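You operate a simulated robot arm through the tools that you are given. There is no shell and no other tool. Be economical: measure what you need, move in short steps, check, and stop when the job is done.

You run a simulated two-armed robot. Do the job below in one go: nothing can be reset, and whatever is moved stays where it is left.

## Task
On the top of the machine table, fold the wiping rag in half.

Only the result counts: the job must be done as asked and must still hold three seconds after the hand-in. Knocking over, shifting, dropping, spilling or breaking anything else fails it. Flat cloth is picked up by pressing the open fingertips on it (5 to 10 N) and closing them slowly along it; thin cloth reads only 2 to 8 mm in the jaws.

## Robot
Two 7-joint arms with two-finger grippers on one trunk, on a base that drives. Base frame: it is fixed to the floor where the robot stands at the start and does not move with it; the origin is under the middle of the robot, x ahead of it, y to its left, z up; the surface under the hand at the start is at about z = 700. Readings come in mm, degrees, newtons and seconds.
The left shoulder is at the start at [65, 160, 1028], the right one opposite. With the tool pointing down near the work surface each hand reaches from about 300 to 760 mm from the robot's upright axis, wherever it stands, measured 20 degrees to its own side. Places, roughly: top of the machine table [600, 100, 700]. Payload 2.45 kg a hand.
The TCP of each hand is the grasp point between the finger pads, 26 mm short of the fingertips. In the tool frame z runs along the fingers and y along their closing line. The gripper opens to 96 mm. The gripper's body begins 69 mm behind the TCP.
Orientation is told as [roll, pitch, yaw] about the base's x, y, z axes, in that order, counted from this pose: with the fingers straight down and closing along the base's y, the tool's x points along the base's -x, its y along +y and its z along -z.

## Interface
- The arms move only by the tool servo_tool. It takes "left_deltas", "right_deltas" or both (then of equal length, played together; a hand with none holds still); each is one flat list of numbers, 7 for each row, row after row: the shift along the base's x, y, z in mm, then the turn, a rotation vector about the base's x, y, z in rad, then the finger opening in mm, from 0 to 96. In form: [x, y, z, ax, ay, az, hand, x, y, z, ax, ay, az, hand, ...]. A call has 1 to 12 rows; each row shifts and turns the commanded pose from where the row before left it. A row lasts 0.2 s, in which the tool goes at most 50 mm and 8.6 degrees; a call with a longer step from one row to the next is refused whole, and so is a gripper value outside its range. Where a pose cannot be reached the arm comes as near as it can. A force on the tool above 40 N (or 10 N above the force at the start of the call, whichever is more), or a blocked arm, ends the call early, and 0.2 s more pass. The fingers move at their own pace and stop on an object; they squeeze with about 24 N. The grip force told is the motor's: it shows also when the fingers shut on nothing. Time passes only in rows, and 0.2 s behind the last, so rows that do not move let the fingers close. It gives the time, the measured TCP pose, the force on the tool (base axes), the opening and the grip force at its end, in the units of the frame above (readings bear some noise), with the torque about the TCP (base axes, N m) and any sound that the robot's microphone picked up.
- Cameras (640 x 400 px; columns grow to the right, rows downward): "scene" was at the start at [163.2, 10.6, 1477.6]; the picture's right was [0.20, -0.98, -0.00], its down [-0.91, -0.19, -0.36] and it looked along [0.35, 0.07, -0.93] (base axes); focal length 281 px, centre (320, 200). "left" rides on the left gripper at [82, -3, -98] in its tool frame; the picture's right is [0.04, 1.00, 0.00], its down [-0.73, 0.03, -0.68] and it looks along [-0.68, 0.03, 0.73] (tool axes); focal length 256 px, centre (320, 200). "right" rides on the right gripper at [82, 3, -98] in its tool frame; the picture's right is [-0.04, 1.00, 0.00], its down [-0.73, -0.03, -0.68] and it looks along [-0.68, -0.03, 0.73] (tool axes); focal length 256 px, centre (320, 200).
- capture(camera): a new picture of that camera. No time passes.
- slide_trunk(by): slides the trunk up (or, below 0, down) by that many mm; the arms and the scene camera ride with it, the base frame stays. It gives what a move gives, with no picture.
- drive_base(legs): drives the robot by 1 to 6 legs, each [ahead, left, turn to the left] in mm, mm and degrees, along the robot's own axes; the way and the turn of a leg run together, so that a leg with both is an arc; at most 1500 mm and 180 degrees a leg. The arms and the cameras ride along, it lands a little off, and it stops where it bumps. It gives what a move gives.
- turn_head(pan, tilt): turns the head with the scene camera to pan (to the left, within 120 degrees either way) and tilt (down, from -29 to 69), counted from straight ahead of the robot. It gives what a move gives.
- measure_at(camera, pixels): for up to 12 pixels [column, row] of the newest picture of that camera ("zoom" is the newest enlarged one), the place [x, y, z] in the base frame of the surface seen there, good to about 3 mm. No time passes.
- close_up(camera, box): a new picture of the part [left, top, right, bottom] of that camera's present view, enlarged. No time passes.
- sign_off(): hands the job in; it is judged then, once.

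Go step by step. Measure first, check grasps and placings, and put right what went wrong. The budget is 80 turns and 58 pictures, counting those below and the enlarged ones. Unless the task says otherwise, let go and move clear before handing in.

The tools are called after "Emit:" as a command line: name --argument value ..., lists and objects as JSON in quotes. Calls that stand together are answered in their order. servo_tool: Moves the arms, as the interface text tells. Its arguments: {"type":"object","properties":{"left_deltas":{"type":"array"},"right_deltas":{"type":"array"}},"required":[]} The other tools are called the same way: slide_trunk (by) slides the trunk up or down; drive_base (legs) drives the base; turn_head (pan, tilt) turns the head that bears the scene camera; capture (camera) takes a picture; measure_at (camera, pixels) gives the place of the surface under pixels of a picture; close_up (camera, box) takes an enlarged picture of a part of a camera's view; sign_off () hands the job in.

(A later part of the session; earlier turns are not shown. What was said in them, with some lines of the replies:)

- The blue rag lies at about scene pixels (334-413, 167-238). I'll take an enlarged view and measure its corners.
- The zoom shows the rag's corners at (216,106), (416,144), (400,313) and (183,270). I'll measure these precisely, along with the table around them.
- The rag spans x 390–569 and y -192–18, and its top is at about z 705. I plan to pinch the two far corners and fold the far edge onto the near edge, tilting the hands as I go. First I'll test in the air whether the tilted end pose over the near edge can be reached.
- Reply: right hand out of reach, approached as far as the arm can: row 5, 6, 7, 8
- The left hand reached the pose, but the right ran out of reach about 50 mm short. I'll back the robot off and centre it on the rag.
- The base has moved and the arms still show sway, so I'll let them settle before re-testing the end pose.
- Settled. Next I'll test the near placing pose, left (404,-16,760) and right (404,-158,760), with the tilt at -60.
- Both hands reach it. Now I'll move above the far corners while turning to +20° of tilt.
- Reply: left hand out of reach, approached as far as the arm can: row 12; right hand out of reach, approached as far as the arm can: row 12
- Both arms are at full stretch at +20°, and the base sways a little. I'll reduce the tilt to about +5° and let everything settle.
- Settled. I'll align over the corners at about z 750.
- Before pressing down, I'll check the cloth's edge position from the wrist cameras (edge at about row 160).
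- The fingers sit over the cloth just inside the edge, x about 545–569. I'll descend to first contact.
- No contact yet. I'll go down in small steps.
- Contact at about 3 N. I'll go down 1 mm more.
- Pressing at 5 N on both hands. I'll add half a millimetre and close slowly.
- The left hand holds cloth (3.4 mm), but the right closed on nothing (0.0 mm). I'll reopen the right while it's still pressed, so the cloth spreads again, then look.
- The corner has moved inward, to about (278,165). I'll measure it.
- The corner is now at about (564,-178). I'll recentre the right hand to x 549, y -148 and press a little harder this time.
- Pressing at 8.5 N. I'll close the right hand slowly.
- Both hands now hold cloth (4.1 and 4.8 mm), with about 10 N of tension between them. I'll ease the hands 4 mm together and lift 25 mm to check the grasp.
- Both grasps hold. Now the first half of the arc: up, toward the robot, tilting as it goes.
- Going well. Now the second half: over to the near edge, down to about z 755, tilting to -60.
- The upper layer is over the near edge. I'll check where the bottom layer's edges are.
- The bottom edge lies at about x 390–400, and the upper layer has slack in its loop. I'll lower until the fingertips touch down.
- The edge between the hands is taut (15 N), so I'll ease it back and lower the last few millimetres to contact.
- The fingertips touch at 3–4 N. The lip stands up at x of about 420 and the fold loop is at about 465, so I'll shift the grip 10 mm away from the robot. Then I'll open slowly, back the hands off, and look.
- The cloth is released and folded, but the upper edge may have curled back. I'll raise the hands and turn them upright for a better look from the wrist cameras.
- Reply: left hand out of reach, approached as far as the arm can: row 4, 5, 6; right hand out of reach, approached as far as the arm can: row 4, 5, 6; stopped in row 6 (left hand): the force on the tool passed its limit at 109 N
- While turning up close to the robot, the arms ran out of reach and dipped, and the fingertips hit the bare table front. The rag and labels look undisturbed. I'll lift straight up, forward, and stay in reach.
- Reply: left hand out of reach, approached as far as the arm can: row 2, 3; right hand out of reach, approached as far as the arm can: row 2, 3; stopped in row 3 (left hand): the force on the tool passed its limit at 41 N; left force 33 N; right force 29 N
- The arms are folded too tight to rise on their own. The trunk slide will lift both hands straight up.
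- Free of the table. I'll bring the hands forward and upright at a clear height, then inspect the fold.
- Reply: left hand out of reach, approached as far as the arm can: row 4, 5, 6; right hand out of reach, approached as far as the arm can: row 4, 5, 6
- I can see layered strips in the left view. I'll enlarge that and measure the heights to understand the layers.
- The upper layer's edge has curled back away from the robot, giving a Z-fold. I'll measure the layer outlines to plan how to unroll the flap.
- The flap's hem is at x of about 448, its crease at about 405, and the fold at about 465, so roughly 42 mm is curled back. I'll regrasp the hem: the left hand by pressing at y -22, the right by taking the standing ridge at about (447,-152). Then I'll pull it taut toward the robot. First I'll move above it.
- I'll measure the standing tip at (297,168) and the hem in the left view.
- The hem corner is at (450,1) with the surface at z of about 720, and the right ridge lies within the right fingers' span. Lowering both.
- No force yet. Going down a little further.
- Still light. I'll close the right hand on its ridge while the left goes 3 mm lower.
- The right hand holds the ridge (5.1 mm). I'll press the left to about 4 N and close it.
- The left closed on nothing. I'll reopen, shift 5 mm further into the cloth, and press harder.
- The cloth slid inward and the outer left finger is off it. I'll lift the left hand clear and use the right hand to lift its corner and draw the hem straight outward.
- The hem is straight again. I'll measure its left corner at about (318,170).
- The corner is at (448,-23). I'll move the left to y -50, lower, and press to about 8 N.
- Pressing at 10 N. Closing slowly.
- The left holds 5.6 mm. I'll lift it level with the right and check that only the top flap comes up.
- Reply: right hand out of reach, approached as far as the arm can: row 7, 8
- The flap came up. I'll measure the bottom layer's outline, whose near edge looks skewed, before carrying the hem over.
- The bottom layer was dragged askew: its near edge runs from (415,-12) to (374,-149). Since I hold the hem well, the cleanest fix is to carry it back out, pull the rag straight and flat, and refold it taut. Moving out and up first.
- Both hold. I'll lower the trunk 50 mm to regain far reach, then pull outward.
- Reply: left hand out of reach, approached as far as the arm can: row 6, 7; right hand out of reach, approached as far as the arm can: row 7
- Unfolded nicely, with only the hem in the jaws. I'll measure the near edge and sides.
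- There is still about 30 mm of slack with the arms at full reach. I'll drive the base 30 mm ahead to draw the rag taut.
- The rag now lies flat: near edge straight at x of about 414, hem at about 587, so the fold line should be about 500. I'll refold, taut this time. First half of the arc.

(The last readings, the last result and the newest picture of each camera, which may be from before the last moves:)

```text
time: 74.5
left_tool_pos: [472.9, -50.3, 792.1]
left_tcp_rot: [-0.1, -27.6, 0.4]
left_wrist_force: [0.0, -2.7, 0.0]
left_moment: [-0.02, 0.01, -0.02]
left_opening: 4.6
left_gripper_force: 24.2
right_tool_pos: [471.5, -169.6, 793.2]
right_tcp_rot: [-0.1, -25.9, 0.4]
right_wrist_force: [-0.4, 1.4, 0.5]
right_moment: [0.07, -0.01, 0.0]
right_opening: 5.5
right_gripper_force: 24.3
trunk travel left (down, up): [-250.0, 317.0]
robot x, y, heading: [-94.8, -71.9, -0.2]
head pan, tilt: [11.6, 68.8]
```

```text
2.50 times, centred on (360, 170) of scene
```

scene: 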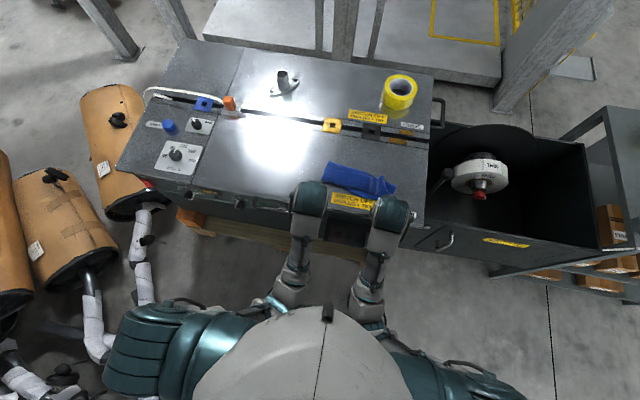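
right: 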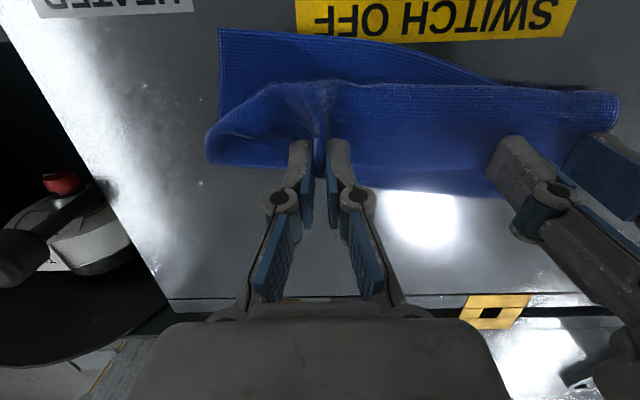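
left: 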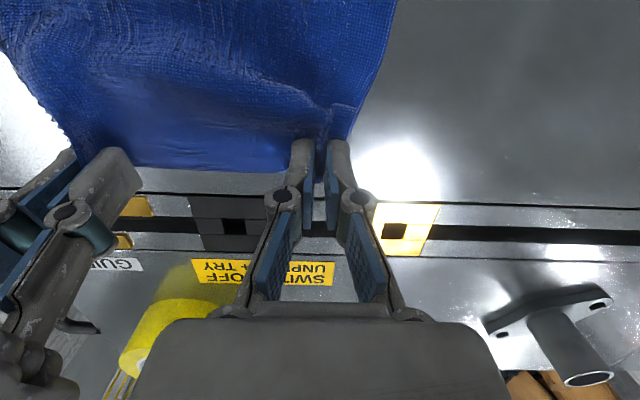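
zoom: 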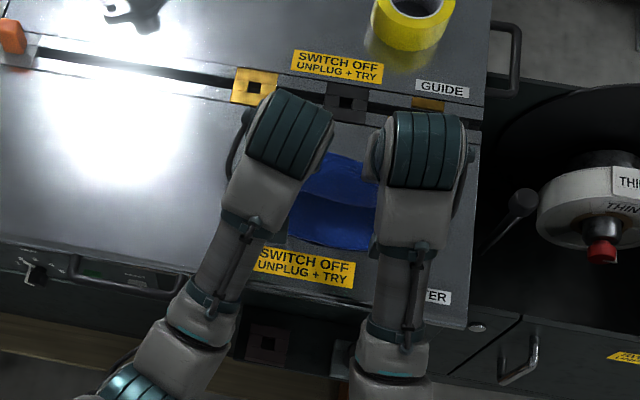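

The near edge hasn't moved. Second half: over and down to tip x of about 427, tilting to -60.

Emit:
servo_tool --left_deltas '[-5, 0, 0, 0, -0.0473, 0, 0, -5, 0, 0, 0, -0.0473, 0, 0, -5, 0, -2, 0, -0.0473, 0, 0, -6, 0, -3, 0, -0.0473, 0, 0, -6, 0, -4, 0, -0.0473, 0, 0, -6, 0, -5, 0, -0.0473, 0, 0, -6, 0, -5, 0, -0.0473, 0, 0, -6, 0, -5, 0, -0.0473, 0, 0, -6, 0, -6, 0, -0.0473, 0, 0, -6, 0, -6, 0, -0.0473, 0, 0, -6, 0, -6, 0, -0.0473, 0, 0, -5, 0, -6, 0, -0.0473, 0, 0]' --right_deltas '[-5, 0, 0, 0, -0.0495, 0, 0, -5, 0, 0, 0, -0.0495, 0, 0, -5, 0, -2, 0, -0.0495, 0, 0, -5.5, 0, -3, 0, -0.0495, 0, 0, -6, 0, -4, 0, -0.0495, 0, 0, -6, 0, -5, 0, -0.0495, 0, 0, -6, 0, -5, 0, -0.0495, 0, 0, -6, 0, -5, 0, -0.0495, 0, 0, -6, 0, -6, 0, -0.0495, 0, 0, -6, 0, -6, 0, -0.0495, 0, 0, -5, 0, -6, 0, -0.0495, 0, 0, -5, 0, -6, 0, -0.0495, 0, 0]'

Emit:
servo_tool --left_deltas '[0, 0, -3, 0, 0, 0, 0, 0, 0, -3, 0, 0, 0, 0, 0, 0, -2, 0, 0, 0, 0, 0, 0, 0, 0, 0, 0, 0]' --right_deltas '[0, 0, -3, 0, 0, 0, 0, 0, 0, -3, 0, 0, 0, 0, 0, 0, -2, 0, 0, 0, 0, 0, 0, 0, 0, 0, 0, 0]'

Emit:
close_up --camera "scene" --box '[280, 90, 440, 250]'

```text
time: 77.1
left_tool_pos: [402.0, -51.2, 747.4]
left_tcp_rot: [-0.7, -60.4, 0.9]
left_wrist_force: [-0.3, -2.9, 0.4]
left_moment: [0.05, 0.0, -0.03]
left_opening: 4.7
left_gripper_force: 23.9
right_tool_pos: [401.5, -168.4, 747.8]
right_tcp_rot: [-0.6, -60.3, 0.7]
right_wrist_force: [-0.3, 3.0, 0.3]
right_moment: [0.08, 0.03, 0.04]
right_opening: 5.3
right_gripper_force: 23.9
trunk travel left (down, up): [-250.0, 317.0]
robot x, y, heading: [-101.0, -65.4, -0.3]
head pan, tilt: [11.6, 68.8]
```

```text
time: 78.1
left_tool_pos: [401.3, -50.4, 738.9]
left_tcp_rot: [-0.7, -60.3, 0.9]
left_wrist_force: [0.6, -2.9, 0.7]
left_moment: [0.0, -0.05, -0.05]
left_opening: 4.5
left_gripper_force: 24.1
right_tool_pos: [400.9, -169.3, 739.7]
right_tcp_rot: [-0.6, -60.2, 0.7]
right_wrist_force: [-1.0, 3.7, 0.8]
right_moment: [0.07, 0.02, 0.09]
right_opening: 5.4
right_gripper_force: 23.5
trunk travel left (down, up): [-250.0, 317.0]
robot x, y, heading: [-100.2, -72.7, -0.2]
head pan, tilt: [11.6, 68.8]
```

```text
2.50 times, centred on (360, 170) of scene
```

zoom: 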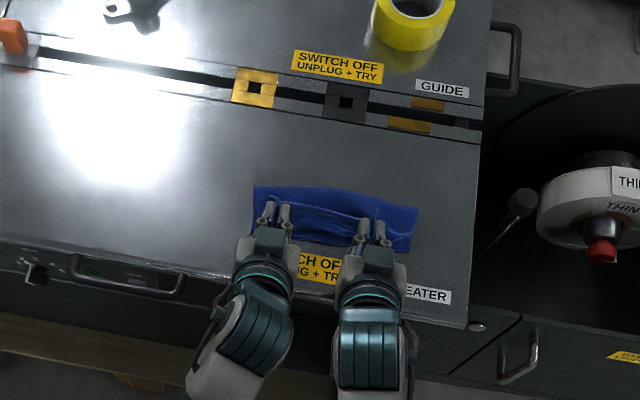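

Emit:
measure_at --camera "zoom" --pixels '[[258, 189], [325, 190], [375, 200], [415, 210], [325, 212], [325, 225], [325, 240], [252, 232], [400, 250], [415, 235]]'

```text
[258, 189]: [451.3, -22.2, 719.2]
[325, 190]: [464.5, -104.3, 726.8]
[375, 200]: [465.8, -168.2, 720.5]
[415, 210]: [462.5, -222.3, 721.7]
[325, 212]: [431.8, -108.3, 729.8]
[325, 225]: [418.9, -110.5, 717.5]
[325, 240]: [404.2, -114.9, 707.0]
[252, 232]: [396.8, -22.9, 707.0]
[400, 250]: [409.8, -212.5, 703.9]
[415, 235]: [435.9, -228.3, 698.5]
```

The loop and a standing lip remain, because the cloth leaves the fingertips downward and backward at -60°. Turning nearer to -90° would let the hem fall the right way, so I'll check clearance at the table's front edge first.

Emit:
measure_at --camera "zoom" --pixels '[[265, 345], [335, 365], [310, 300], [310, 290], [430, 320], [230, 310], [210, 285], [300, 330], [450, 370]]'

```text
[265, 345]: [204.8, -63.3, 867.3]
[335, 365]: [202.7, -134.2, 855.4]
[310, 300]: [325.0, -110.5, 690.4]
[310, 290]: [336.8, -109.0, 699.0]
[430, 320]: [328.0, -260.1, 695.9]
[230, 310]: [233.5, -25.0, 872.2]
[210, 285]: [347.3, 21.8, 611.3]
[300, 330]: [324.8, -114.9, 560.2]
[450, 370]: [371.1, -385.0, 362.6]
```

The table front is at x of about 325, so -78° keeps the cameras about 35 mm clear of it. I'll tilt to -78°, draw the hem about 12 mm toward the robot, and lower.

Emit:
servo_tool --left_deltas '[0, 0, 4, 0, -0.04, 0, 0, -1, 0, 4, 0, -0.05, 0, 0, -1, 0, 0, 0, -0.055, 0, 0, -2, 0, 0, 0, -0.055, 0, 0, -3, 0, 0, 0, -0.055, 0, 0, -4, 0, -2, 0, -0.055, 0, 0, -4, 0, -3, 0, 0, 0, 0, 0, 0, -4, 0, 0, 0, 0, 0, 0, -4, 0, 0, 0, 0, 0, 0, 0, 0, 0, 0, 0, 0, 0, 0, 0, 0, 0, 0]' --right_deltas '[0, 0, 4, 0, -0.04, 0, 0, -1, 0, 4, 0, -0.05, 0, 0, -1, 0, 0, 0, -0.055, 0, 0, -2, 0, 0, 0, -0.055, 0, 0, -3, 0, 0, 0, -0.055, 0, 0, -4, 0, -2, 0, -0.055, 0, 0, -4, 0, -3, 0, 0, 0, 0, 0, 0, -4, 0, 0, 0, 0, 0, 0, -4, 0, 0, 0, 0, 0, 0, 0, 0, 0, 0, 0, 0, 0, 0, 0, 0, 0, 0]'

Emit:
capture --camera "right"

```text
time: 80.5
left_tool_pos: [389.7, -40.6, 731.2]
left_tcp_rot: [8.4, -78.6, -8.5]
left_wrist_force: [0.6, -11.7, 1.1]
left_moment: [-0.07, -0.06, -0.32]
left_opening: 5.0
left_gripper_force: 24.0
right_tool_pos: [387.2, -169.8, 733.9]
right_tcp_rot: [-1.4, -77.8, 1.5]
right_wrist_force: [0.3, 11.9, 1.3]
right_moment: [0.16, 0.01, 0.41]
right_opening: 6.0
right_gripper_force: 23.7
trunk travel left (down, up): [-250.0, 317.0]
robot x, y, heading: [-97.2, -68.1, -0.1]
head pan, tilt: [11.6, 68.8]
```

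```text
6 pictures are left
```

right: 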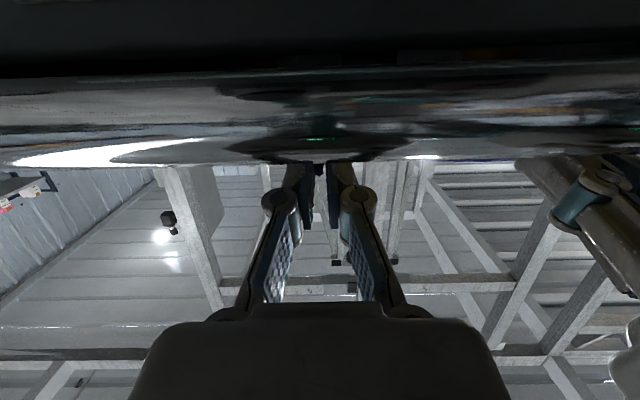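

Pose reached. I'll open slowly and withdraw by driving the base straight back.

Emit:
servo_tool --left_deltas '[0, -2, -1, 0, 0, 0, 0, 0, 0, -1, 0, 0, 0, 5, 0, 0, 0, 0, 0, 0, 10, 0, 0, 0, 0, 0, 0, 16, 0, 0, 0, 0, 0, 0, 22, 0, 0, 0, 0, 0, 0, 28, 0, 0, 0, 0, 0, 0, 34]' --right_deltas '[0, 2, -1, 0, 0, 0, 0, 0, 0, -1, 0, 0, 0, 5, 0, 0, 0, 0, 0, 0, 10, 0, 0, 0, 0, 0, 0, 16, 0, 0, 0, 0, 0, 0, 22, 0, 0, 0, 0, 0, 0, 28, 0, 0, 0, 0, 0, 0, 34]'

Emit:
drive_base --legs '[[-70, 0, 0]]'

Emit:
slide_trunk --by 60

Emit:
close_up --camera "scene" --box '[290, 80, 420, 210]'

```text
time: 82.1
left_tool_pos: [387.2, -34.9, 722.3]
left_tcp_rot: [16.9, -78.1, -17.3]
left_wrist_force: [2.1, 1.0, 10.8]
left_moment: [-0.12, -0.22, 0.05]
left_opening: 33.8
left_gripper_force: 0.0
right_tool_pos: [386.2, -166.4, 732.6]
right_tcp_rot: [-1.6, -77.9, 1.6]
right_wrist_force: [0.1, -0.1, -0.3]
right_moment: [0.01, -0.02, 0.01]
right_opening: 33.6
right_gripper_force: 0.0
trunk travel left (down, up): [-250.0, 317.0]
robot x, y, heading: [-100.2, -68.6, -0.3]
head pan, tilt: [11.6, 68.8]
```

```text
time: 83.2
left_tool_pos: [313.2, -37.9, 719.9]
left_tcp_rot: [16.7, -78.0, -17.3]
left_wrist_force: [-0.9, -1.2, 13.1]
left_moment: [-0.25, -0.28, -0.02]
left_opening: 35.4
left_gripper_force: 0.5
right_tool_pos: [315.3, -168.8, 733.0]
right_tcp_rot: [-1.4, -77.9, 1.4]
right_wrist_force: [0.0, -0.4, -0.2]
right_moment: [0.04, -0.01, -0.02]
right_opening: 33.8
right_gripper_force: 0.0
trunk travel left (down, up): [-250.0, 317.0]
robot x, y, heading: [-171.0, -69.6, 0.0]
head pan, tilt: [11.6, 68.8]
```

```text
time: 84.2
left_tool_pos: [307.1, -16.8, 763.8]
left_tcp_rot: [35.1, -75.2, -36.6]
left_wrist_force: [-0.2, -0.1, -0.7]
left_moment: [0.02, 0.0, 0.02]
left_opening: 34.1
left_gripper_force: 0.1
right_tool_pos: [315.7, -167.9, 793.1]
right_tcp_rot: [-2.4, -77.9, 2.3]
right_wrist_force: [-0.2, -0.7, 0.3]
right_moment: [0.03, 0.01, -0.03]
right_opening: 34.0
right_gripper_force: 0.1
trunk travel left (down, up): [-310.0, 257.0]
robot x, y, heading: [-174.2, -72.6, -0.2]
head pan, tilt: [11.6, 68.8]
```

```text
3.08 times, centred on (355, 145) of scene
```

zoom: 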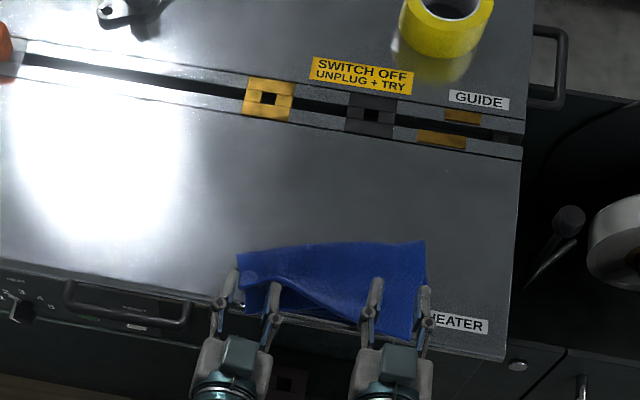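

Released. The rag has been drawn a little toward the front. I'll measure the outline and heights.

Emit:
measure_at --camera "zoom" --pixels '[[242, 256], [330, 246], [423, 244], [426, 280], [408, 332], [352, 322], [300, 305], [250, 310], [245, 285], [300, 272], [350, 285], [390, 265]]'

```text
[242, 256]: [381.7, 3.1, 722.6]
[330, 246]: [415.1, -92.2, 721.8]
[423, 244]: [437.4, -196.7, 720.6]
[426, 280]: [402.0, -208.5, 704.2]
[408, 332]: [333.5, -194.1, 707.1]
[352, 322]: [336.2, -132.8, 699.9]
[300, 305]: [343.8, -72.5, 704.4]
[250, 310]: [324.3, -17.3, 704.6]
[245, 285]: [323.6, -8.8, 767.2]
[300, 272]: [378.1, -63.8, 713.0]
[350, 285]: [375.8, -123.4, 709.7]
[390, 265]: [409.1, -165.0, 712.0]
```

The left fingers dragged the cloth as they withdrew. I'll lift the hands well clear and take a clean look.

Emit:
slide_trunk --by 100

Emit:
servo_tool --left_deltas '[0, 20, 0, 0, 0, 0, 34, 0, 20, 0, 0, 0, 0, 34, 0, 20, 0, 0, 0, 0, 34, 0, 20, 0, 0, 0, 0, 34, 0, 0, 0, 0, 0, 0, 34]' --right_deltas '[0, -20, 0, 0, 0.1, 0, 34, 0, -20, 0, 0, 0.1, 0, 34, 0, -20, 0, 0, 0.1, 0, 34, 0, -20, 0, 0, 0.1, 0, 34, 0, 0, 0, 0, 0, 0, 34]'

Emit:
close_up --camera "scene" --box '[310, 120, 420, 230]'

```text
time: 85.5
left_tool_pos: [310.8, -15.0, 865.5]
left_tcp_rot: [36.0, -75.5, -37.2]
left_wrist_force: [-0.3, -0.5, 0.6]
left_moment: [-0.01, -0.02, -0.02]
left_opening: 34.0
left_gripper_force: 0.1
right_tool_pos: [315.8, -174.3, 890.6]
right_tcp_rot: [-8.0, -77.8, 8.2]
right_wrist_force: [0.2, -0.6, -0.8]
right_moment: [-0.02, -0.03, 0.0]
right_opening: 33.7
right_gripper_force: 0.1
trunk travel left (down, up): [-410.0, 157.0]
robot x, y, heading: [-170.1, -71.1, -0.0]
head pan, tilt: [11.6, 68.8]
```

```text
time: 86.7
left_tool_pos: [314.6, 42.4, 882.7]
left_tcp_rot: [16.3, -78.0, -16.9]
left_wrist_force: [0.6, 0.5, -0.1]
left_moment: [-0.01, -0.01, -0.02]
left_opening: 33.8
left_gripper_force: 0.0
right_tool_pos: [314.6, -246.8, 893.8]
right_tcp_rot: [-0.5, -54.9, 0.6]
right_wrist_force: [-0.3, 0.2, -0.2]
right_moment: [-0.01, -0.01, 0.0]
right_opening: 34.1
right_gripper_force: 0.0
trunk travel left (down, up): [-410.0, 157.0]
robot x, y, heading: [-169.8, -71.1, -0.2]
head pan, tilt: [11.6, 68.8]
```

```text
3.64 times, centred on (365, 175) of scene
```

zoom: 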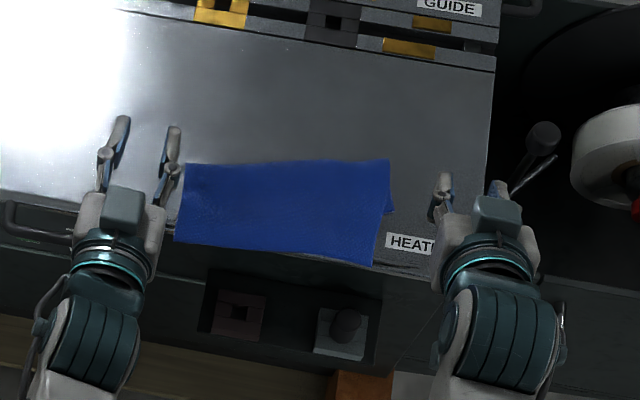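

Now it looks like a clean rectangle about half the original size, with no curled lip on top. I'll measure the outline and thickness.

Emit:
measure_at --camera "zoom" --pixels '[[188, 166], [290, 163], [387, 162], [392, 211], [386, 212], [371, 263], [320, 260], [270, 250], [177, 239], [280, 205], [350, 210], [340, 262]]'

Emit:
close_up --camera "left" --box '[0, 0, 320, 200]'

```text
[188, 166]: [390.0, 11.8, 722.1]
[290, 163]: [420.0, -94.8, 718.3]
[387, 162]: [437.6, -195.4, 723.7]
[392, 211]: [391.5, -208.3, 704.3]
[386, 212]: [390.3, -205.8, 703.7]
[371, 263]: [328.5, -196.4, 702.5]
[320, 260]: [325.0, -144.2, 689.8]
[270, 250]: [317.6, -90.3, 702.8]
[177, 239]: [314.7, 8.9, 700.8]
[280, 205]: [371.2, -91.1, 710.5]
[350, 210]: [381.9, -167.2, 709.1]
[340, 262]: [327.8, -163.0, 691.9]
```

```text
2.00 times, centred on (160, 100) of left
```

zoom: 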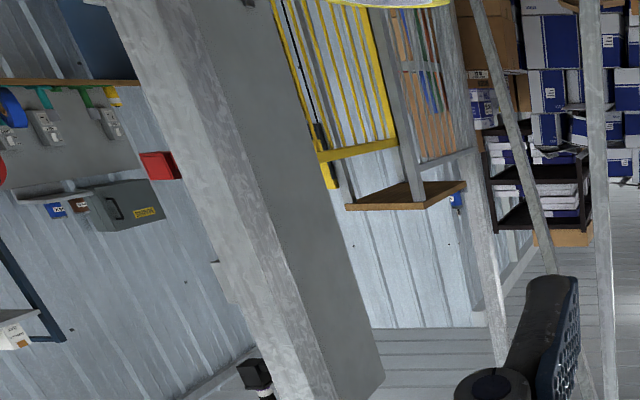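

The fold line is at x 390 (left) to 438 (right), but the near edge sits at x 315–328, right at the table's front rim. I need a close view of the near side, so I'll turn the left hand upright up high for its camera.

Emit:
servo_tool --left_deltas '[5, -5, 0, 0, 0.13, 0, 34, 5, -5, 0, 0, 0.13, 0, 34, 5, -5, 0, 0, 0.13, 0, 34, 5, -5, 0, 0, 0.13, 0, 34, 5, -5, 0, 0, 0.13, 0, 34, 5, -5, 0, 0, 0.13, 0, 34, 5, -5, 0, 0, 0.13, 0, 34, 5, -5, 0, 0, 0.13, 0, 34, 0, 0, 0, 0, 0.13, 0, 34, 0, 0, 0, 0, 0.1, 0, 34, 0, 0, 0, 0, 0, 0, 34, 0, 0, 0, 0, 0, 0, 34]'

```text
time: 89.3
left_tool_pos: [355.5, 13.6, 878.9]
left_tcp_rot: [1.1, -5.6, -3.0]
left_wrist_force: [0.6, 0.4, 0.6]
left_moment: [0.01, -0.01, 0.0]
left_opening: 34.3
left_gripper_force: 0.0
right_tool_pos: [316.7, -247.2, 893.4]
right_tcp_rot: [-0.4, -54.9, 0.7]
right_wrist_force: [0.1, 0.6, 0.2]
right_moment: [0.01, -0.01, -0.01]
right_opening: 34.1
right_gripper_force: 0.0
trunk travel left (down, up): [-410.0, 157.0]
robot x, y, heading: [-176.5, -67.8, -0.3]
head pan, tilt: [11.6, 68.8]
```

Emit:
capture --camera "left"

```text
2 pictures are left
```

left: 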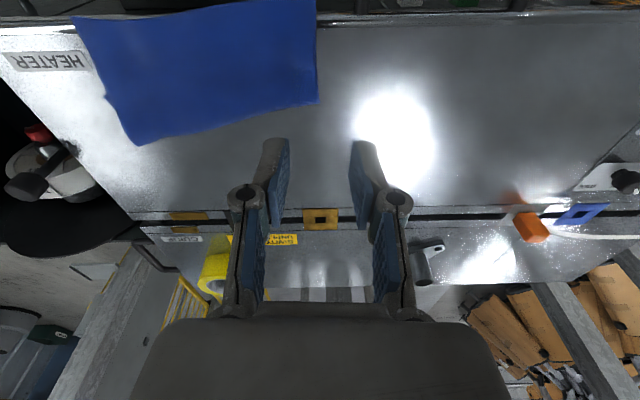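

The rag hangs over the front rim at its left end, around (315,5). I'll measure the overhang and the layer edges here.

Emit:
measure_at --camera "left" --pixels '[[78, 20], [150, 12], [200, 8], [250, 4], [310, 3], [317, 40], [315, 98], [225, 122], [130, 142], [105, 97], [340, 18], [200, 60]]'

```text
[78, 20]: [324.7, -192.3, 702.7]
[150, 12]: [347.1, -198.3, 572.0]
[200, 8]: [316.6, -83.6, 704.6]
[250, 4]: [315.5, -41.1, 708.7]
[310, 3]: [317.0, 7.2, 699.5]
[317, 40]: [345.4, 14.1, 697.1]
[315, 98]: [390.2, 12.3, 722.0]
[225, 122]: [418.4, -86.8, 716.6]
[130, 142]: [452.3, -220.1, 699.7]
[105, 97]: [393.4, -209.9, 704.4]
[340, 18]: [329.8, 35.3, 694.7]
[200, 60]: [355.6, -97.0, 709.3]
```

The top hem lies at x of about 316–325, but the bottom layer is skewed about 26° under it and overhangs the rim at the left, so it isn't a true half. I'll regrasp the top hem, pull the rag straight and onto the table, then return the hem at the same hand tilt so it lies flat without curling. Positioning now.

Emit:
slide_trunk --by -110

Emit:
servo_tool --left_deltas '[-1.5, -4.2, -2, 0, -0.02, 0.006, 36, -1.5, -4.2, -2, 0, -0.02, 0.006, 36, -1.5, -4.2, -2, 0, -0.02, 0.006, 36, -1.5, -4.2, -2, 0, -0.02, 0.006, 36, -1.5, -4.2, -2, 0, -0.02, 0.006, 36, -1.5, -4.2, -2, 0, -0.02, 0.006, 36, -1.5, -4.2, -2, 0, -0.02, 0.006, 36, -1.5, -4.2, -2, 0, -0.02, 0.006, 36, 0, 0, 0, 0, 0, 0, 36, 0, 0, 0, 0, 0, 0, 36]' --right_deltas '[3.3, 10.6, -2, 0, 0.0875, 0, 36, 3.3, 10.6, -2, 0, 0.0875, 0, 36, 3.3, 10.6, -2, 0, 0.0875, 0, 36, 3.3, 10.6, -2, 0, 0.0875, 0, 36, 3.3, 10.6, -2, 0, 0.0875, 0, 36, 3.3, 10.6, -2, 0, 0.0875, 0, 36, 3.3, 10.6, -2, 0, 0.0875, 0, 36, 3.3, 10.6, -2, 0, 0.0875, 0, 36, 0, 0, 0, 0, 0, 0, 36, 0, 0, 0, 0, 0, 0, 36]'

```text
time: 90.7
left_tool_pos: [354.9, 2.5, 770.8]
left_tcp_rot: [0.2, -5.7, -3.4]
left_wrist_force: [-0.5, 0.3, -0.8]
left_moment: [-0.06, -0.02, 0.01]
left_opening: 34.0
left_gripper_force: 0.0
right_tool_pos: [315.9, -248.1, 783.2]
right_tcp_rot: [-0.4, -55.1, 0.5]
right_wrist_force: [-0.4, 0.4, 0.5]
right_moment: [0.03, 0.0, 0.01]
right_opening: 34.1
right_gripper_force: 0.0
trunk travel left (down, up): [-300.0, 267.0]
robot x, y, heading: [-173.0, -69.5, 0.0]
head pan, tilt: [11.6, 68.8]
```

```text
time: 92.9
left_tool_pos: [346.6, -7.0, 748.9]
left_tcp_rot: [2.7, -15.0, -0.5]
left_wrist_force: [-0.4, -0.2, -0.4]
left_moment: [-0.01, 0.03, -0.04]
left_opening: 36.2
left_gripper_force: 0.1
right_tool_pos: [341.4, -161.3, 767.0]
right_tcp_rot: [-0.2, -15.0, 0.4]
right_wrist_force: [-0.6, 0.2, -0.8]
right_moment: [-0.03, -0.01, -0.01]
right_opening: 36.0
right_gripper_force: 0.1
trunk travel left (down, up): [-300.0, 267.0]
robot x, y, heading: [-172.1, -71.6, 0.0]
head pan, tilt: [11.6, 68.8]
```

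Close. Adjusting the left by -13 in y and lowering both to just above contact.

Emit:
servo_tool --left_deltas '[-1, -7, 0, -0.02, 0, 0, 36, -2, -6, 0, -0.025, 0, 0, 36, 0, 0, -4, 0, 0, 0, 36, 0, 0, -4, 0, 0, 0, 36, 0, 0, -3, 0, 0, 0, 36, 0, 0, -1, 0, 0, 0, 36, 0, 0, -1, 0, 0, 0, 36, 0, 0, -1, 0, 0, 0, 36, 0, 0, 0, 0, 0, 0, 36, 0, 0, 0, 0, 0, 0, 36]' --right_deltas '[0, 0, -5, 0, 0, 0, 36, 0, 0, -5, 0, 0, 0, 36, 0, 0, -5, 0, 0, 0, 36, 0, 0, -5, 0, 0, 0, 36, 0, 0, -5, 0, 0, 0, 36, 0, 0, -5, 0, 0, 0, 36, 0, 0, -3, 0, 0, 0, 36, 0, 0, -2, 0, 0, 0, 36, 0, 0, 0, 0, 0, 0, 36, 0, 0, 0, 0, 0, 0, 36]'

```text
time: 95.3
left_tool_pos: [341.8, -14.1, 733.4]
left_tcp_rot: [0.9, -15.2, 0.0]
left_wrist_force: [-0.3, 0.7, 4.1]
left_moment: [-0.06, 0.06, -0.01]
left_opening: 36.7
left_gripper_force: 0.1
right_tool_pos: [341.1, -162.5, 733.3]
right_tcp_rot: [-0.1, -15.2, 0.3]
right_wrist_force: [0.2, 0.1, 0.8]
right_moment: [-0.04, 0.0, 0.0]
right_opening: 36.2
right_gripper_force: 0.4
trunk travel left (down, up): [-300.0, 267.0]
robot x, y, heading: [-170.7, -70.9, -0.0]
head pan, tilt: [11.6, 68.8]
stopped in row 10 (left hand): the arm was blocked; the commanded pose is now the measured one
```

Left at 4 N, right just touching. I'll press further to about 9 N and close both slowly.

Emit:
servo_tool --left_deltas '[0, -1, -1, 0, 0, 0, 32, 0, -1, -1, 0, 0, 0, 30, 0, 0, 0, 0, 0, 0, 30, 0, 0, 0, 0, 0, 0, 30]' --right_deltas '[0, 0, -1.2, 0, 0, 0, 34, 0, 0, -1, 0, 0, 0, 34, 0, 0, -1, 0, 0, 0, 34, 0, 0, 0, 0, 0, 0, 34]'

Emit:
servo_tool --left_deltas '[0, 0, 0, 0, 0, 0, 27, 0, 0, 0, 0, 0, 0, 24, 0, 0, 0, 0, 0, 0, 21, 0, 0, 0, 0, 0, 0, 18, 0, 0, 0, 0, 0, 0, 15, 0, 0, 0, 0, 0, 0, 12, 0, 0, 0, 0, 0, 0, 9, 0, 0, 0, 0, 0, 0, 6, 0, 0, 0, 0, 0, 0, 3, 0, 0, 0, 0, 0, 0, 0, 0, 0, 0, 0, 0, 0, 0, 0, 0, 0, 0, 0, 0, 0]' --right_deltas '[0, 0, 0, 0, 0, 0, 31, 0, 0, 0, 0, 0, 0, 28, 0, 0, 0, 0, 0, 0, 25, 0, 0, 0, 0, 0, 0, 22, 0, 0, 0, 0, 0, 0, 19, 0, 0, 0, 0, 0, 0, 16, 0, 0, 0, 0, 0, 0, 12, 0, 0, 0, 0, 0, 0, 8, 0, 0, 0, 0, 0, 0, 4, 0, 0, 0, 0, 0, 0, 0, 0, 0, 0, 0, 0, 0, 0, 0, 0, 0, 0, 0, 0, 0]'

```text
time: 96.3
left_tool_pos: [341.0, -15.5, 731.6]
left_tcp_rot: [1.2, -15.0, 0.0]
left_wrist_force: [0.4, -0.7, 12.4]
left_moment: [-0.09, 0.06, 0.0]
left_opening: 30.8
left_gripper_force: 0.0
right_tool_pos: [340.3, -162.6, 731.2]
right_tcp_rot: [-0.1, -15.2, 0.4]
right_wrist_force: [1.8, 1.7, 4.9]
right_moment: [0.04, 0.04, -0.01]
right_opening: 34.8
right_gripper_force: 0.8
trunk travel left (down, up): [-300.0, 267.0]
robot x, y, heading: [-173.4, -68.1, -0.2]
head pan, tilt: [11.6, 68.8]
```

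```text
time: 98.9
left_tool_pos: [340.8, -15.5, 731.3]
left_tcp_rot: [1.1, -15.3, 0.1]
left_wrist_force: [-5.6, -0.6, 21.5]
left_moment: [-0.15, 0.19, -0.05]
left_opening: 5.1
left_gripper_force: 23.8
right_tool_pos: [339.0, -161.2, 732.0]
right_tcp_rot: [0.0, -15.1, 0.3]
right_wrist_force: [-0.5, 0.1, 1.8]
right_moment: [0.0, 0.01, 0.0]
right_opening: 0.1
right_gripper_force: 24.1
trunk travel left (down, up): [-300.0, 267.0]
robot x, y, heading: [-170.5, -69.9, 0.0]
head pan, tilt: [11.6, 68.8]
```

The left holds 5.1 mm and the right missed. Retrying the right slightly further in, with a firmer press.

Emit:
servo_tool --right_deltas '[0, 0, 0, 0, 0, 0, 12, 0, 0, 0, 0, 0, 0, 24, 0, 0, 0, 0, 0, 0, 36, 0, 0, 5, 0, 0, 0, 36, 4, 5, 3, 0, 0, 0, 36, 5, 6, 0, 0, 0, 0, 36, 0, 0, -4, 0, 0, 0, 36, 0, 0, -4, 0, 0, 0, 36, 0, 0, -1, 0, 0, 0, 36, 0, 0, -1, 0, 0, 0, 36, 0, 0, 0, 0, 0, 0, 36]'

Emit:
servo_tool --right_deltas '[0, 0, -0.5, 0, 0, 0, 33, 0, 0, 0, 0, 0, 0, 30, 0, 0, 0, 0, 0, 0, 27, 0, 0, 0, 0, 0, 0, 24, 0, 0, 0, 0, 0, 0, 21, 0, 0, 0, 0, 0, 0, 18, 0, 0, 0, 0, 0, 0, 15, 0, 0, 0, 0, 0, 0, 12, 0, 0, 0, 0, 0, 0, 8, 0, 0, 0, 0, 0, 0, 4, 0, 0, 0, 0, 0, 0, 0, 0, 0, 0, 0, 0, 0, 0]'

```text
time: 101.3
left_tool_pos: [341.2, -15.7, 730.4]
left_tcp_rot: [1.1, -15.2, 0.1]
left_wrist_force: [1.4, 1.2, 21.8]
left_moment: [-0.16, 0.02, 0.01]
left_opening: 5.4
left_gripper_force: 23.7
right_tool_pos: [349.2, -150.6, 730.5]
right_tcp_rot: [-0.1, -15.3, 0.3]
right_wrist_force: [2.4, 1.0, 12.5]
right_moment: [0.15, -0.03, -0.01]
right_opening: 37.7
right_gripper_force: 0.4
trunk travel left (down, up): [-300.0, 267.0]
robot x, y, heading: [-175.5, -71.8, -0.2]
head pan, tilt: [11.6, 68.8]
```

```text
time: 103.9
left_tool_pos: [340.2, -15.1, 731.1]
left_tcp_rot: [1.0, -15.2, 0.1]
left_wrist_force: [-2.7, -7.0, 11.6]
left_moment: [-0.31, 0.1, -0.01]
left_opening: 5.1
left_gripper_force: 23.5
right_tool_pos: [348.1, -150.9, 730.5]
right_tcp_rot: [-0.1, -15.4, 0.4]
right_wrist_force: [-1.7, 9.2, 31.1]
right_moment: [0.46, 0.11, -0.04]
right_opening: 5.1
right_gripper_force: 24.4
trunk travel left (down, up): [-300.0, 267.0]
robot x, y, heading: [-173.2, -67.7, 0.0]
head pan, tilt: [11.6, 68.8]
```

Both hands hold (5.1 mm each), equally far from the hem. I'll lift, carry out with the base's help, and pull the rag straight.

Emit:
servo_tool --left_deltas '[0, -1, 4, 0, 0, 0, 0, 0, -1, 4, 0, 0, 0, 0, 4, 0, 4, 0, 0, 0, 0, 8, 0, 4, 0, 0, 0, 0, 8, 0, 4, 0, 0, 0, 0, 8, 0, 4, 0, 0, 0, 0, 8, 0, 4, 0, 0, 0, 0, 8, 0, 4, 0, 0, 0, 0, 8, 0, 4, 0, 0, 0, 0, 8, 0, 4, 0, 0, 0, 0, 8, 0, 4, 0, 0, 0, 0, 8, 0, 4, 0, 0, 0, 0]' --right_deltas '[0, 1, 4, 0, 0, 0, 0, 0, 1, 4, 0, 0, 0, 0, 3, 0, 4, 0, 0, 0, 0, 7.3, 0, 4, 0, 0, 0, 0, 7.3, 0, 4, 0, 0, 0, 0, 7.3, 0, 4, 0, 0, 0, 0, 7.3, 0, 4, 0, 0, 0, 0, 7.3, 0, 4, 0, 0, 0, 0, 7.3, 0, 4, 0, 0, 0, 0, 7.3, 0, 4, 0, 0, 0, 0, 7.3, 0, 4, 0, 0, 0, 0, 7.3, 0, 4, 0, 0, 0, 0]'

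Emit:
drive_base --legs '[[110, 0, 0]]'

Emit:
servo_tool --left_deltas '[4, 0, -4, 0, 0, 0, 0, 4, 0, -4, 0, 0, 0, 0, 4, 0, -4, 0, 0, 0, 0, 4, 0, -4, 0, 0, 0, 0, 3, 0, -4, 0, 0, 0, 0, 3, 0, -4, 0, 0, 0, 0, 3, 0, -4, 0, 0, 0, 0, 0, 0, -4, 0, 0, 0, 0, 0, 0, 0, 0, 0, 0, 0]' --right_deltas '[4, 0, -4, 0, 0, 0, 0, 4, 0, -4, 0, 0, 0, 0, 4, 0, -4, 0, 0, 0, 0, 4, 0, -4, 0, 0, 0, 0, 3, 0, -4, 0, 0, 0, 0, 3, 0, -4, 0, 0, 0, 0, 3, 0, -4, 0, 0, 0, 0, 0, 0, -4, 0, 0, 0, 0, 0, 0, 0, 0, 0, 0, 0]'

Emit:
close_up --camera "scene" --box '[270, 110, 430, 270]'

```text
time: 106.5
left_tool_pos: [418.0, -20.8, 777.9]
left_tcp_rot: [0.7, -15.0, 0.1]
left_wrist_force: [0.0, -0.8, -0.7]
left_moment: [0.03, 0.03, 0.01]
left_opening: 4.9
left_gripper_force: 24.2
right_tool_pos: [419.1, -150.0, 774.3]
right_tcp_rot: [-0.1, -15.0, 0.4]
right_wrist_force: [0.2, 0.4, -0.5]
right_moment: [0.05, 0.03, 0.04]
right_opening: 4.5
right_gripper_force: 23.9
trunk travel left (down, up): [-300.0, 267.0]
robot x, y, heading: [-172.5, -70.1, -0.0]
head pan, tilt: [11.6, 68.8]
```

```text
time: 107.7
left_tool_pos: [526.8, -20.4, 777.8]
left_tcp_rot: [0.8, -15.1, 0.0]
left_wrist_force: [-0.7, 0.7, 0.3]
left_moment: [0.01, 0.02, 0.04]
left_opening: 4.8
left_gripper_force: 23.9
right_tool_pos: [528.4, -149.5, 774.8]
right_tcp_rot: [0.0, -15.0, 0.2]
right_wrist_force: [-0.3, 0.4, 0.2]
right_moment: [0.05, 0.02, -0.01]
right_opening: 4.3
right_gripper_force: 23.8
trunk travel left (down, up): [-300.0, 267.0]
robot x, y, heading: [-64.9, -67.8, -0.3]
head pan, tilt: [11.6, 68.8]
```

```text
time: 109.7
left_tool_pos: [549.4, -20.8, 748.0]
left_tcp_rot: [0.9, -15.2, 0.0]
left_wrist_force: [-0.1, 1.1, 0.0]
left_moment: [0.02, -0.01, 0.0]
left_opening: 5.2
left_gripper_force: 24.3
right_tool_pos: [548.9, -150.7, 744.3]
right_tcp_rot: [-0.1, -15.3, 0.3]
right_wrist_force: [0.0, -0.6, 0.4]
right_moment: [0.02, -0.01, -0.02]
right_opening: 4.4
right_gripper_force: 24.1
trunk travel left (down, up): [-300.0, 267.0]
robot x, y, heading: [-62.2, -66.9, -0.4]
head pan, tilt: [11.6, 68.8]
```

```text
2.50 times, centred on (350, 190) of scene
```

zoom: 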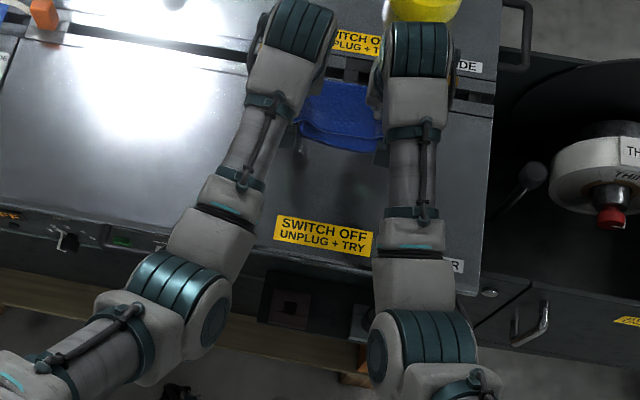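

The whole rag travelled along, so I may hold both layers on at least one side. I'll measure what's visible.

Emit:
measure_at --camera "zoom" --pixels '[[302, 122], [300, 135], [340, 148], [378, 150], [340, 125], [340, 100], [320, 88], [365, 90], [303, 150], [340, 112]]'

```text
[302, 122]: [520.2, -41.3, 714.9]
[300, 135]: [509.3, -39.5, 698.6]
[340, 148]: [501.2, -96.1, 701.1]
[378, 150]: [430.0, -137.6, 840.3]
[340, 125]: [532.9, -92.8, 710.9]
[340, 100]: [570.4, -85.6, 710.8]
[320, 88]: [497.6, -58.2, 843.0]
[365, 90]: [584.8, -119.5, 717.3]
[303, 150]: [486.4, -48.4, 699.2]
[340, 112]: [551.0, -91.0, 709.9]
```

The bundle moved as a whole: the top hem is at x of about 530 and the bottom layer's near edge at about 501 (at y -95), now both on the table. I'll spend the last picture on the right wrist view to see the right-hand side.

Emit:
capture --camera "right"

```text
0 pictures are left
```

right: 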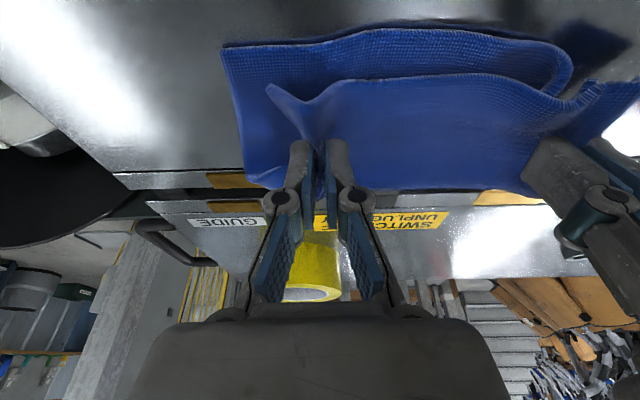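

The bottom near edge (row 30–48) and the top hem (row 75–90) are now nearly parallel. I'll measure both from this picture.

Emit:
measure_at --camera "right" --pixels '[[225, 50], [300, 42], [390, 33], [480, 36], [540, 46], [565, 70], [270, 90], [380, 80], [470, 76], [545, 95], [248, 178], [420, 188]]'

```text
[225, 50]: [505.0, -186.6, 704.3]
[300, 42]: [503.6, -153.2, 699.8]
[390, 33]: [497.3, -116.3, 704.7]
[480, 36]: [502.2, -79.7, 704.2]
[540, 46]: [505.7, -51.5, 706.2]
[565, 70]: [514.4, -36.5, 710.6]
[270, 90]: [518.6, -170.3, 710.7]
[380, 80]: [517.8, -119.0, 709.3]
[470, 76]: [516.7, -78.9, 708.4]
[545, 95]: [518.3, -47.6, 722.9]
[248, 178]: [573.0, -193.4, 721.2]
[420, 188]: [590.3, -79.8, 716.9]
```

The hem (x about 518) now parallels the bottom edge (x about 503), only 15 mm apart, with the fold at about 590–600. I'll draw the hem back about 12 mm, lower, open slowly to spread the pinches, and lift straight up with the trunk.

Emit:
servo_tool --left_deltas '[-3, 1, 0, 0, 0, 0, 0, -3, 1, -2, 0, 0, 0, 0, -2, 1, -3, 0, 0, 0, 0, 0, 0, -3, 0, 0, 0, 0, 0, 0, -2, 0, 0, 0, 0, 0, 0, -1, 0, 0, 0, 0, 0, 0, 0, 0, 0, 0, 0]' --right_deltas '[-5, -1, 0, 0, 0, 0, 0, -4, -1, -2, 0, 0, 0, 0, -4, -1, -2, 0, 0, 0, 0, 0, 0, -2, 0, 0, 0, 0, 0, 0, -2, 0, 0, 0, 0, 0, 0, 0, 0, 0, 0, 0, 0, 0, 0, 0, 0, 0, 0]'

```text
time: 111.3
left_tool_pos: [541.0, -17.4, 738.1]
left_tcp_rot: [0.8, -15.1, 0.0]
left_wrist_force: [-0.3, -0.8, 2.5]
left_moment: [-0.04, 0.0, 0.0]
left_opening: 5.1
left_gripper_force: 23.7
right_tool_pos: [537.7, -152.5, 737.4]
right_tcp_rot: [-0.1, -15.1, 0.3]
right_wrist_force: [0.1, 0.2, 0.6]
right_moment: [0.05, 0.0, 0.02]
right_opening: 4.5
right_gripper_force: 24.1
trunk travel left (down, up): [-300.0, 267.0]
robot x, y, heading: [-61.6, -65.6, -0.2]
head pan, tilt: [11.6, 68.8]
```

Light contact on both. A touch lower, then I'll open slowly to spread the cloth and rise.

Emit:
servo_tool --left_deltas '[0, 0, -1, 0, 0, 0, 0, 0, 0, 0, 0, 0, 0, 8, 0, 0, 0, 0, 0, 0, 12, 0, 0, 0, 0, 0, 0, 16, 0, 0, 0, 0, 0, 0, 20, 0, 0, 0, 0, 0, 0, 24, 0, 0, 0, 0, 0, 0, 28, 0, 0, 0, 0, 0, 0, 32, 0, 0, 0, 0, 0, 0, 36, 0, 0, 0, 0, 0, 0, 36]' --right_deltas '[0, 0, -1.5, 0, 0, 0, 0, 0, 0, -1, 0, 0, 0, 8, 0, 0, 0, 0, 0, 0, 12, 0, 0, 0, 0, 0, 0, 16, 0, 0, 0, 0, 0, 0, 20, 0, 0, 0, 0, 0, 0, 24, 0, 0, 0, 0, 0, 0, 28, 0, 0, 0, 0, 0, 0, 32, 0, 0, 0, 0, 0, 0, 36, 0, 0, 0, 0, 0, 0, 36]'

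Emit:
slide_trunk --by 90

```text
time: 113.5
left_tool_pos: [541.4, -17.8, 736.5]
left_tcp_rot: [0.8, -15.2, 0.1]
left_wrist_force: [0.0, 1.0, 3.0]
left_moment: [-0.05, 0.03, 0.03]
left_opening: 36.1
left_gripper_force: 0.1
right_tool_pos: [536.6, -152.8, 733.8]
right_tcp_rot: [-0.1, -15.2, 0.3]
right_wrist_force: [0.1, 0.3, 1.6]
right_moment: [0.0, 0.03, -0.03]
right_opening: 34.8
right_gripper_force: 0.1
trunk travel left (down, up): [-300.0, 267.0]
robot x, y, heading: [-62.1, -69.2, -0.4]
head pan, tilt: [11.6, 68.8]
```

```text
time: 114.7
left_tool_pos: [541.4, -18.6, 826.2]
left_tcp_rot: [0.9, -15.1, 0.0]
left_wrist_force: [0.5, -0.3, 0.0]
left_moment: [-0.02, -0.03, -0.03]
left_opening: 35.7
left_gripper_force: 0.0
right_tool_pos: [537.4, -152.3, 822.7]
right_tcp_rot: [-0.1, -15.1, 0.3]
right_wrist_force: [1.5, -0.1, 0.3]
right_moment: [-0.02, 0.01, 0.01]
right_opening: 36.0
right_gripper_force: 0.1
trunk travel left (down, up): [-390.0, 177.0]
robot x, y, heading: [-64.4, -72.1, -0.2]
head pan, tilt: [11.6, 68.8]
```

Both hands read open and force-free, clear above the rag at about z 825. I have no pictures left, so I can't look at the rag after the release. Handing in.

Emit:
sign_off

```text
The job is handed in.
```

I handed in the rag folded roughly in half on the machine table, but not a clean half, and I had no pictures left to check it after letting go.

- **Edges:** my last measurements, taken before the release, had the two edges parallel and about 15 mm apart. I then drew the top edge back by about 8–12 mm, and that result is not measured.
- **Left corner:** the left hand had pinched both layers there, so the bottom layer's left corner may still be curled.
- **Position:** the rag now lies about 90–110 mm further from the robot than at the start, and the fold is close to the table's slot.
- **Contact:** while I was pulling back after the first fold, the fingertips hit the bare front of the table at up to 109 N. I saw nothing shifted in the pictures afterwards.
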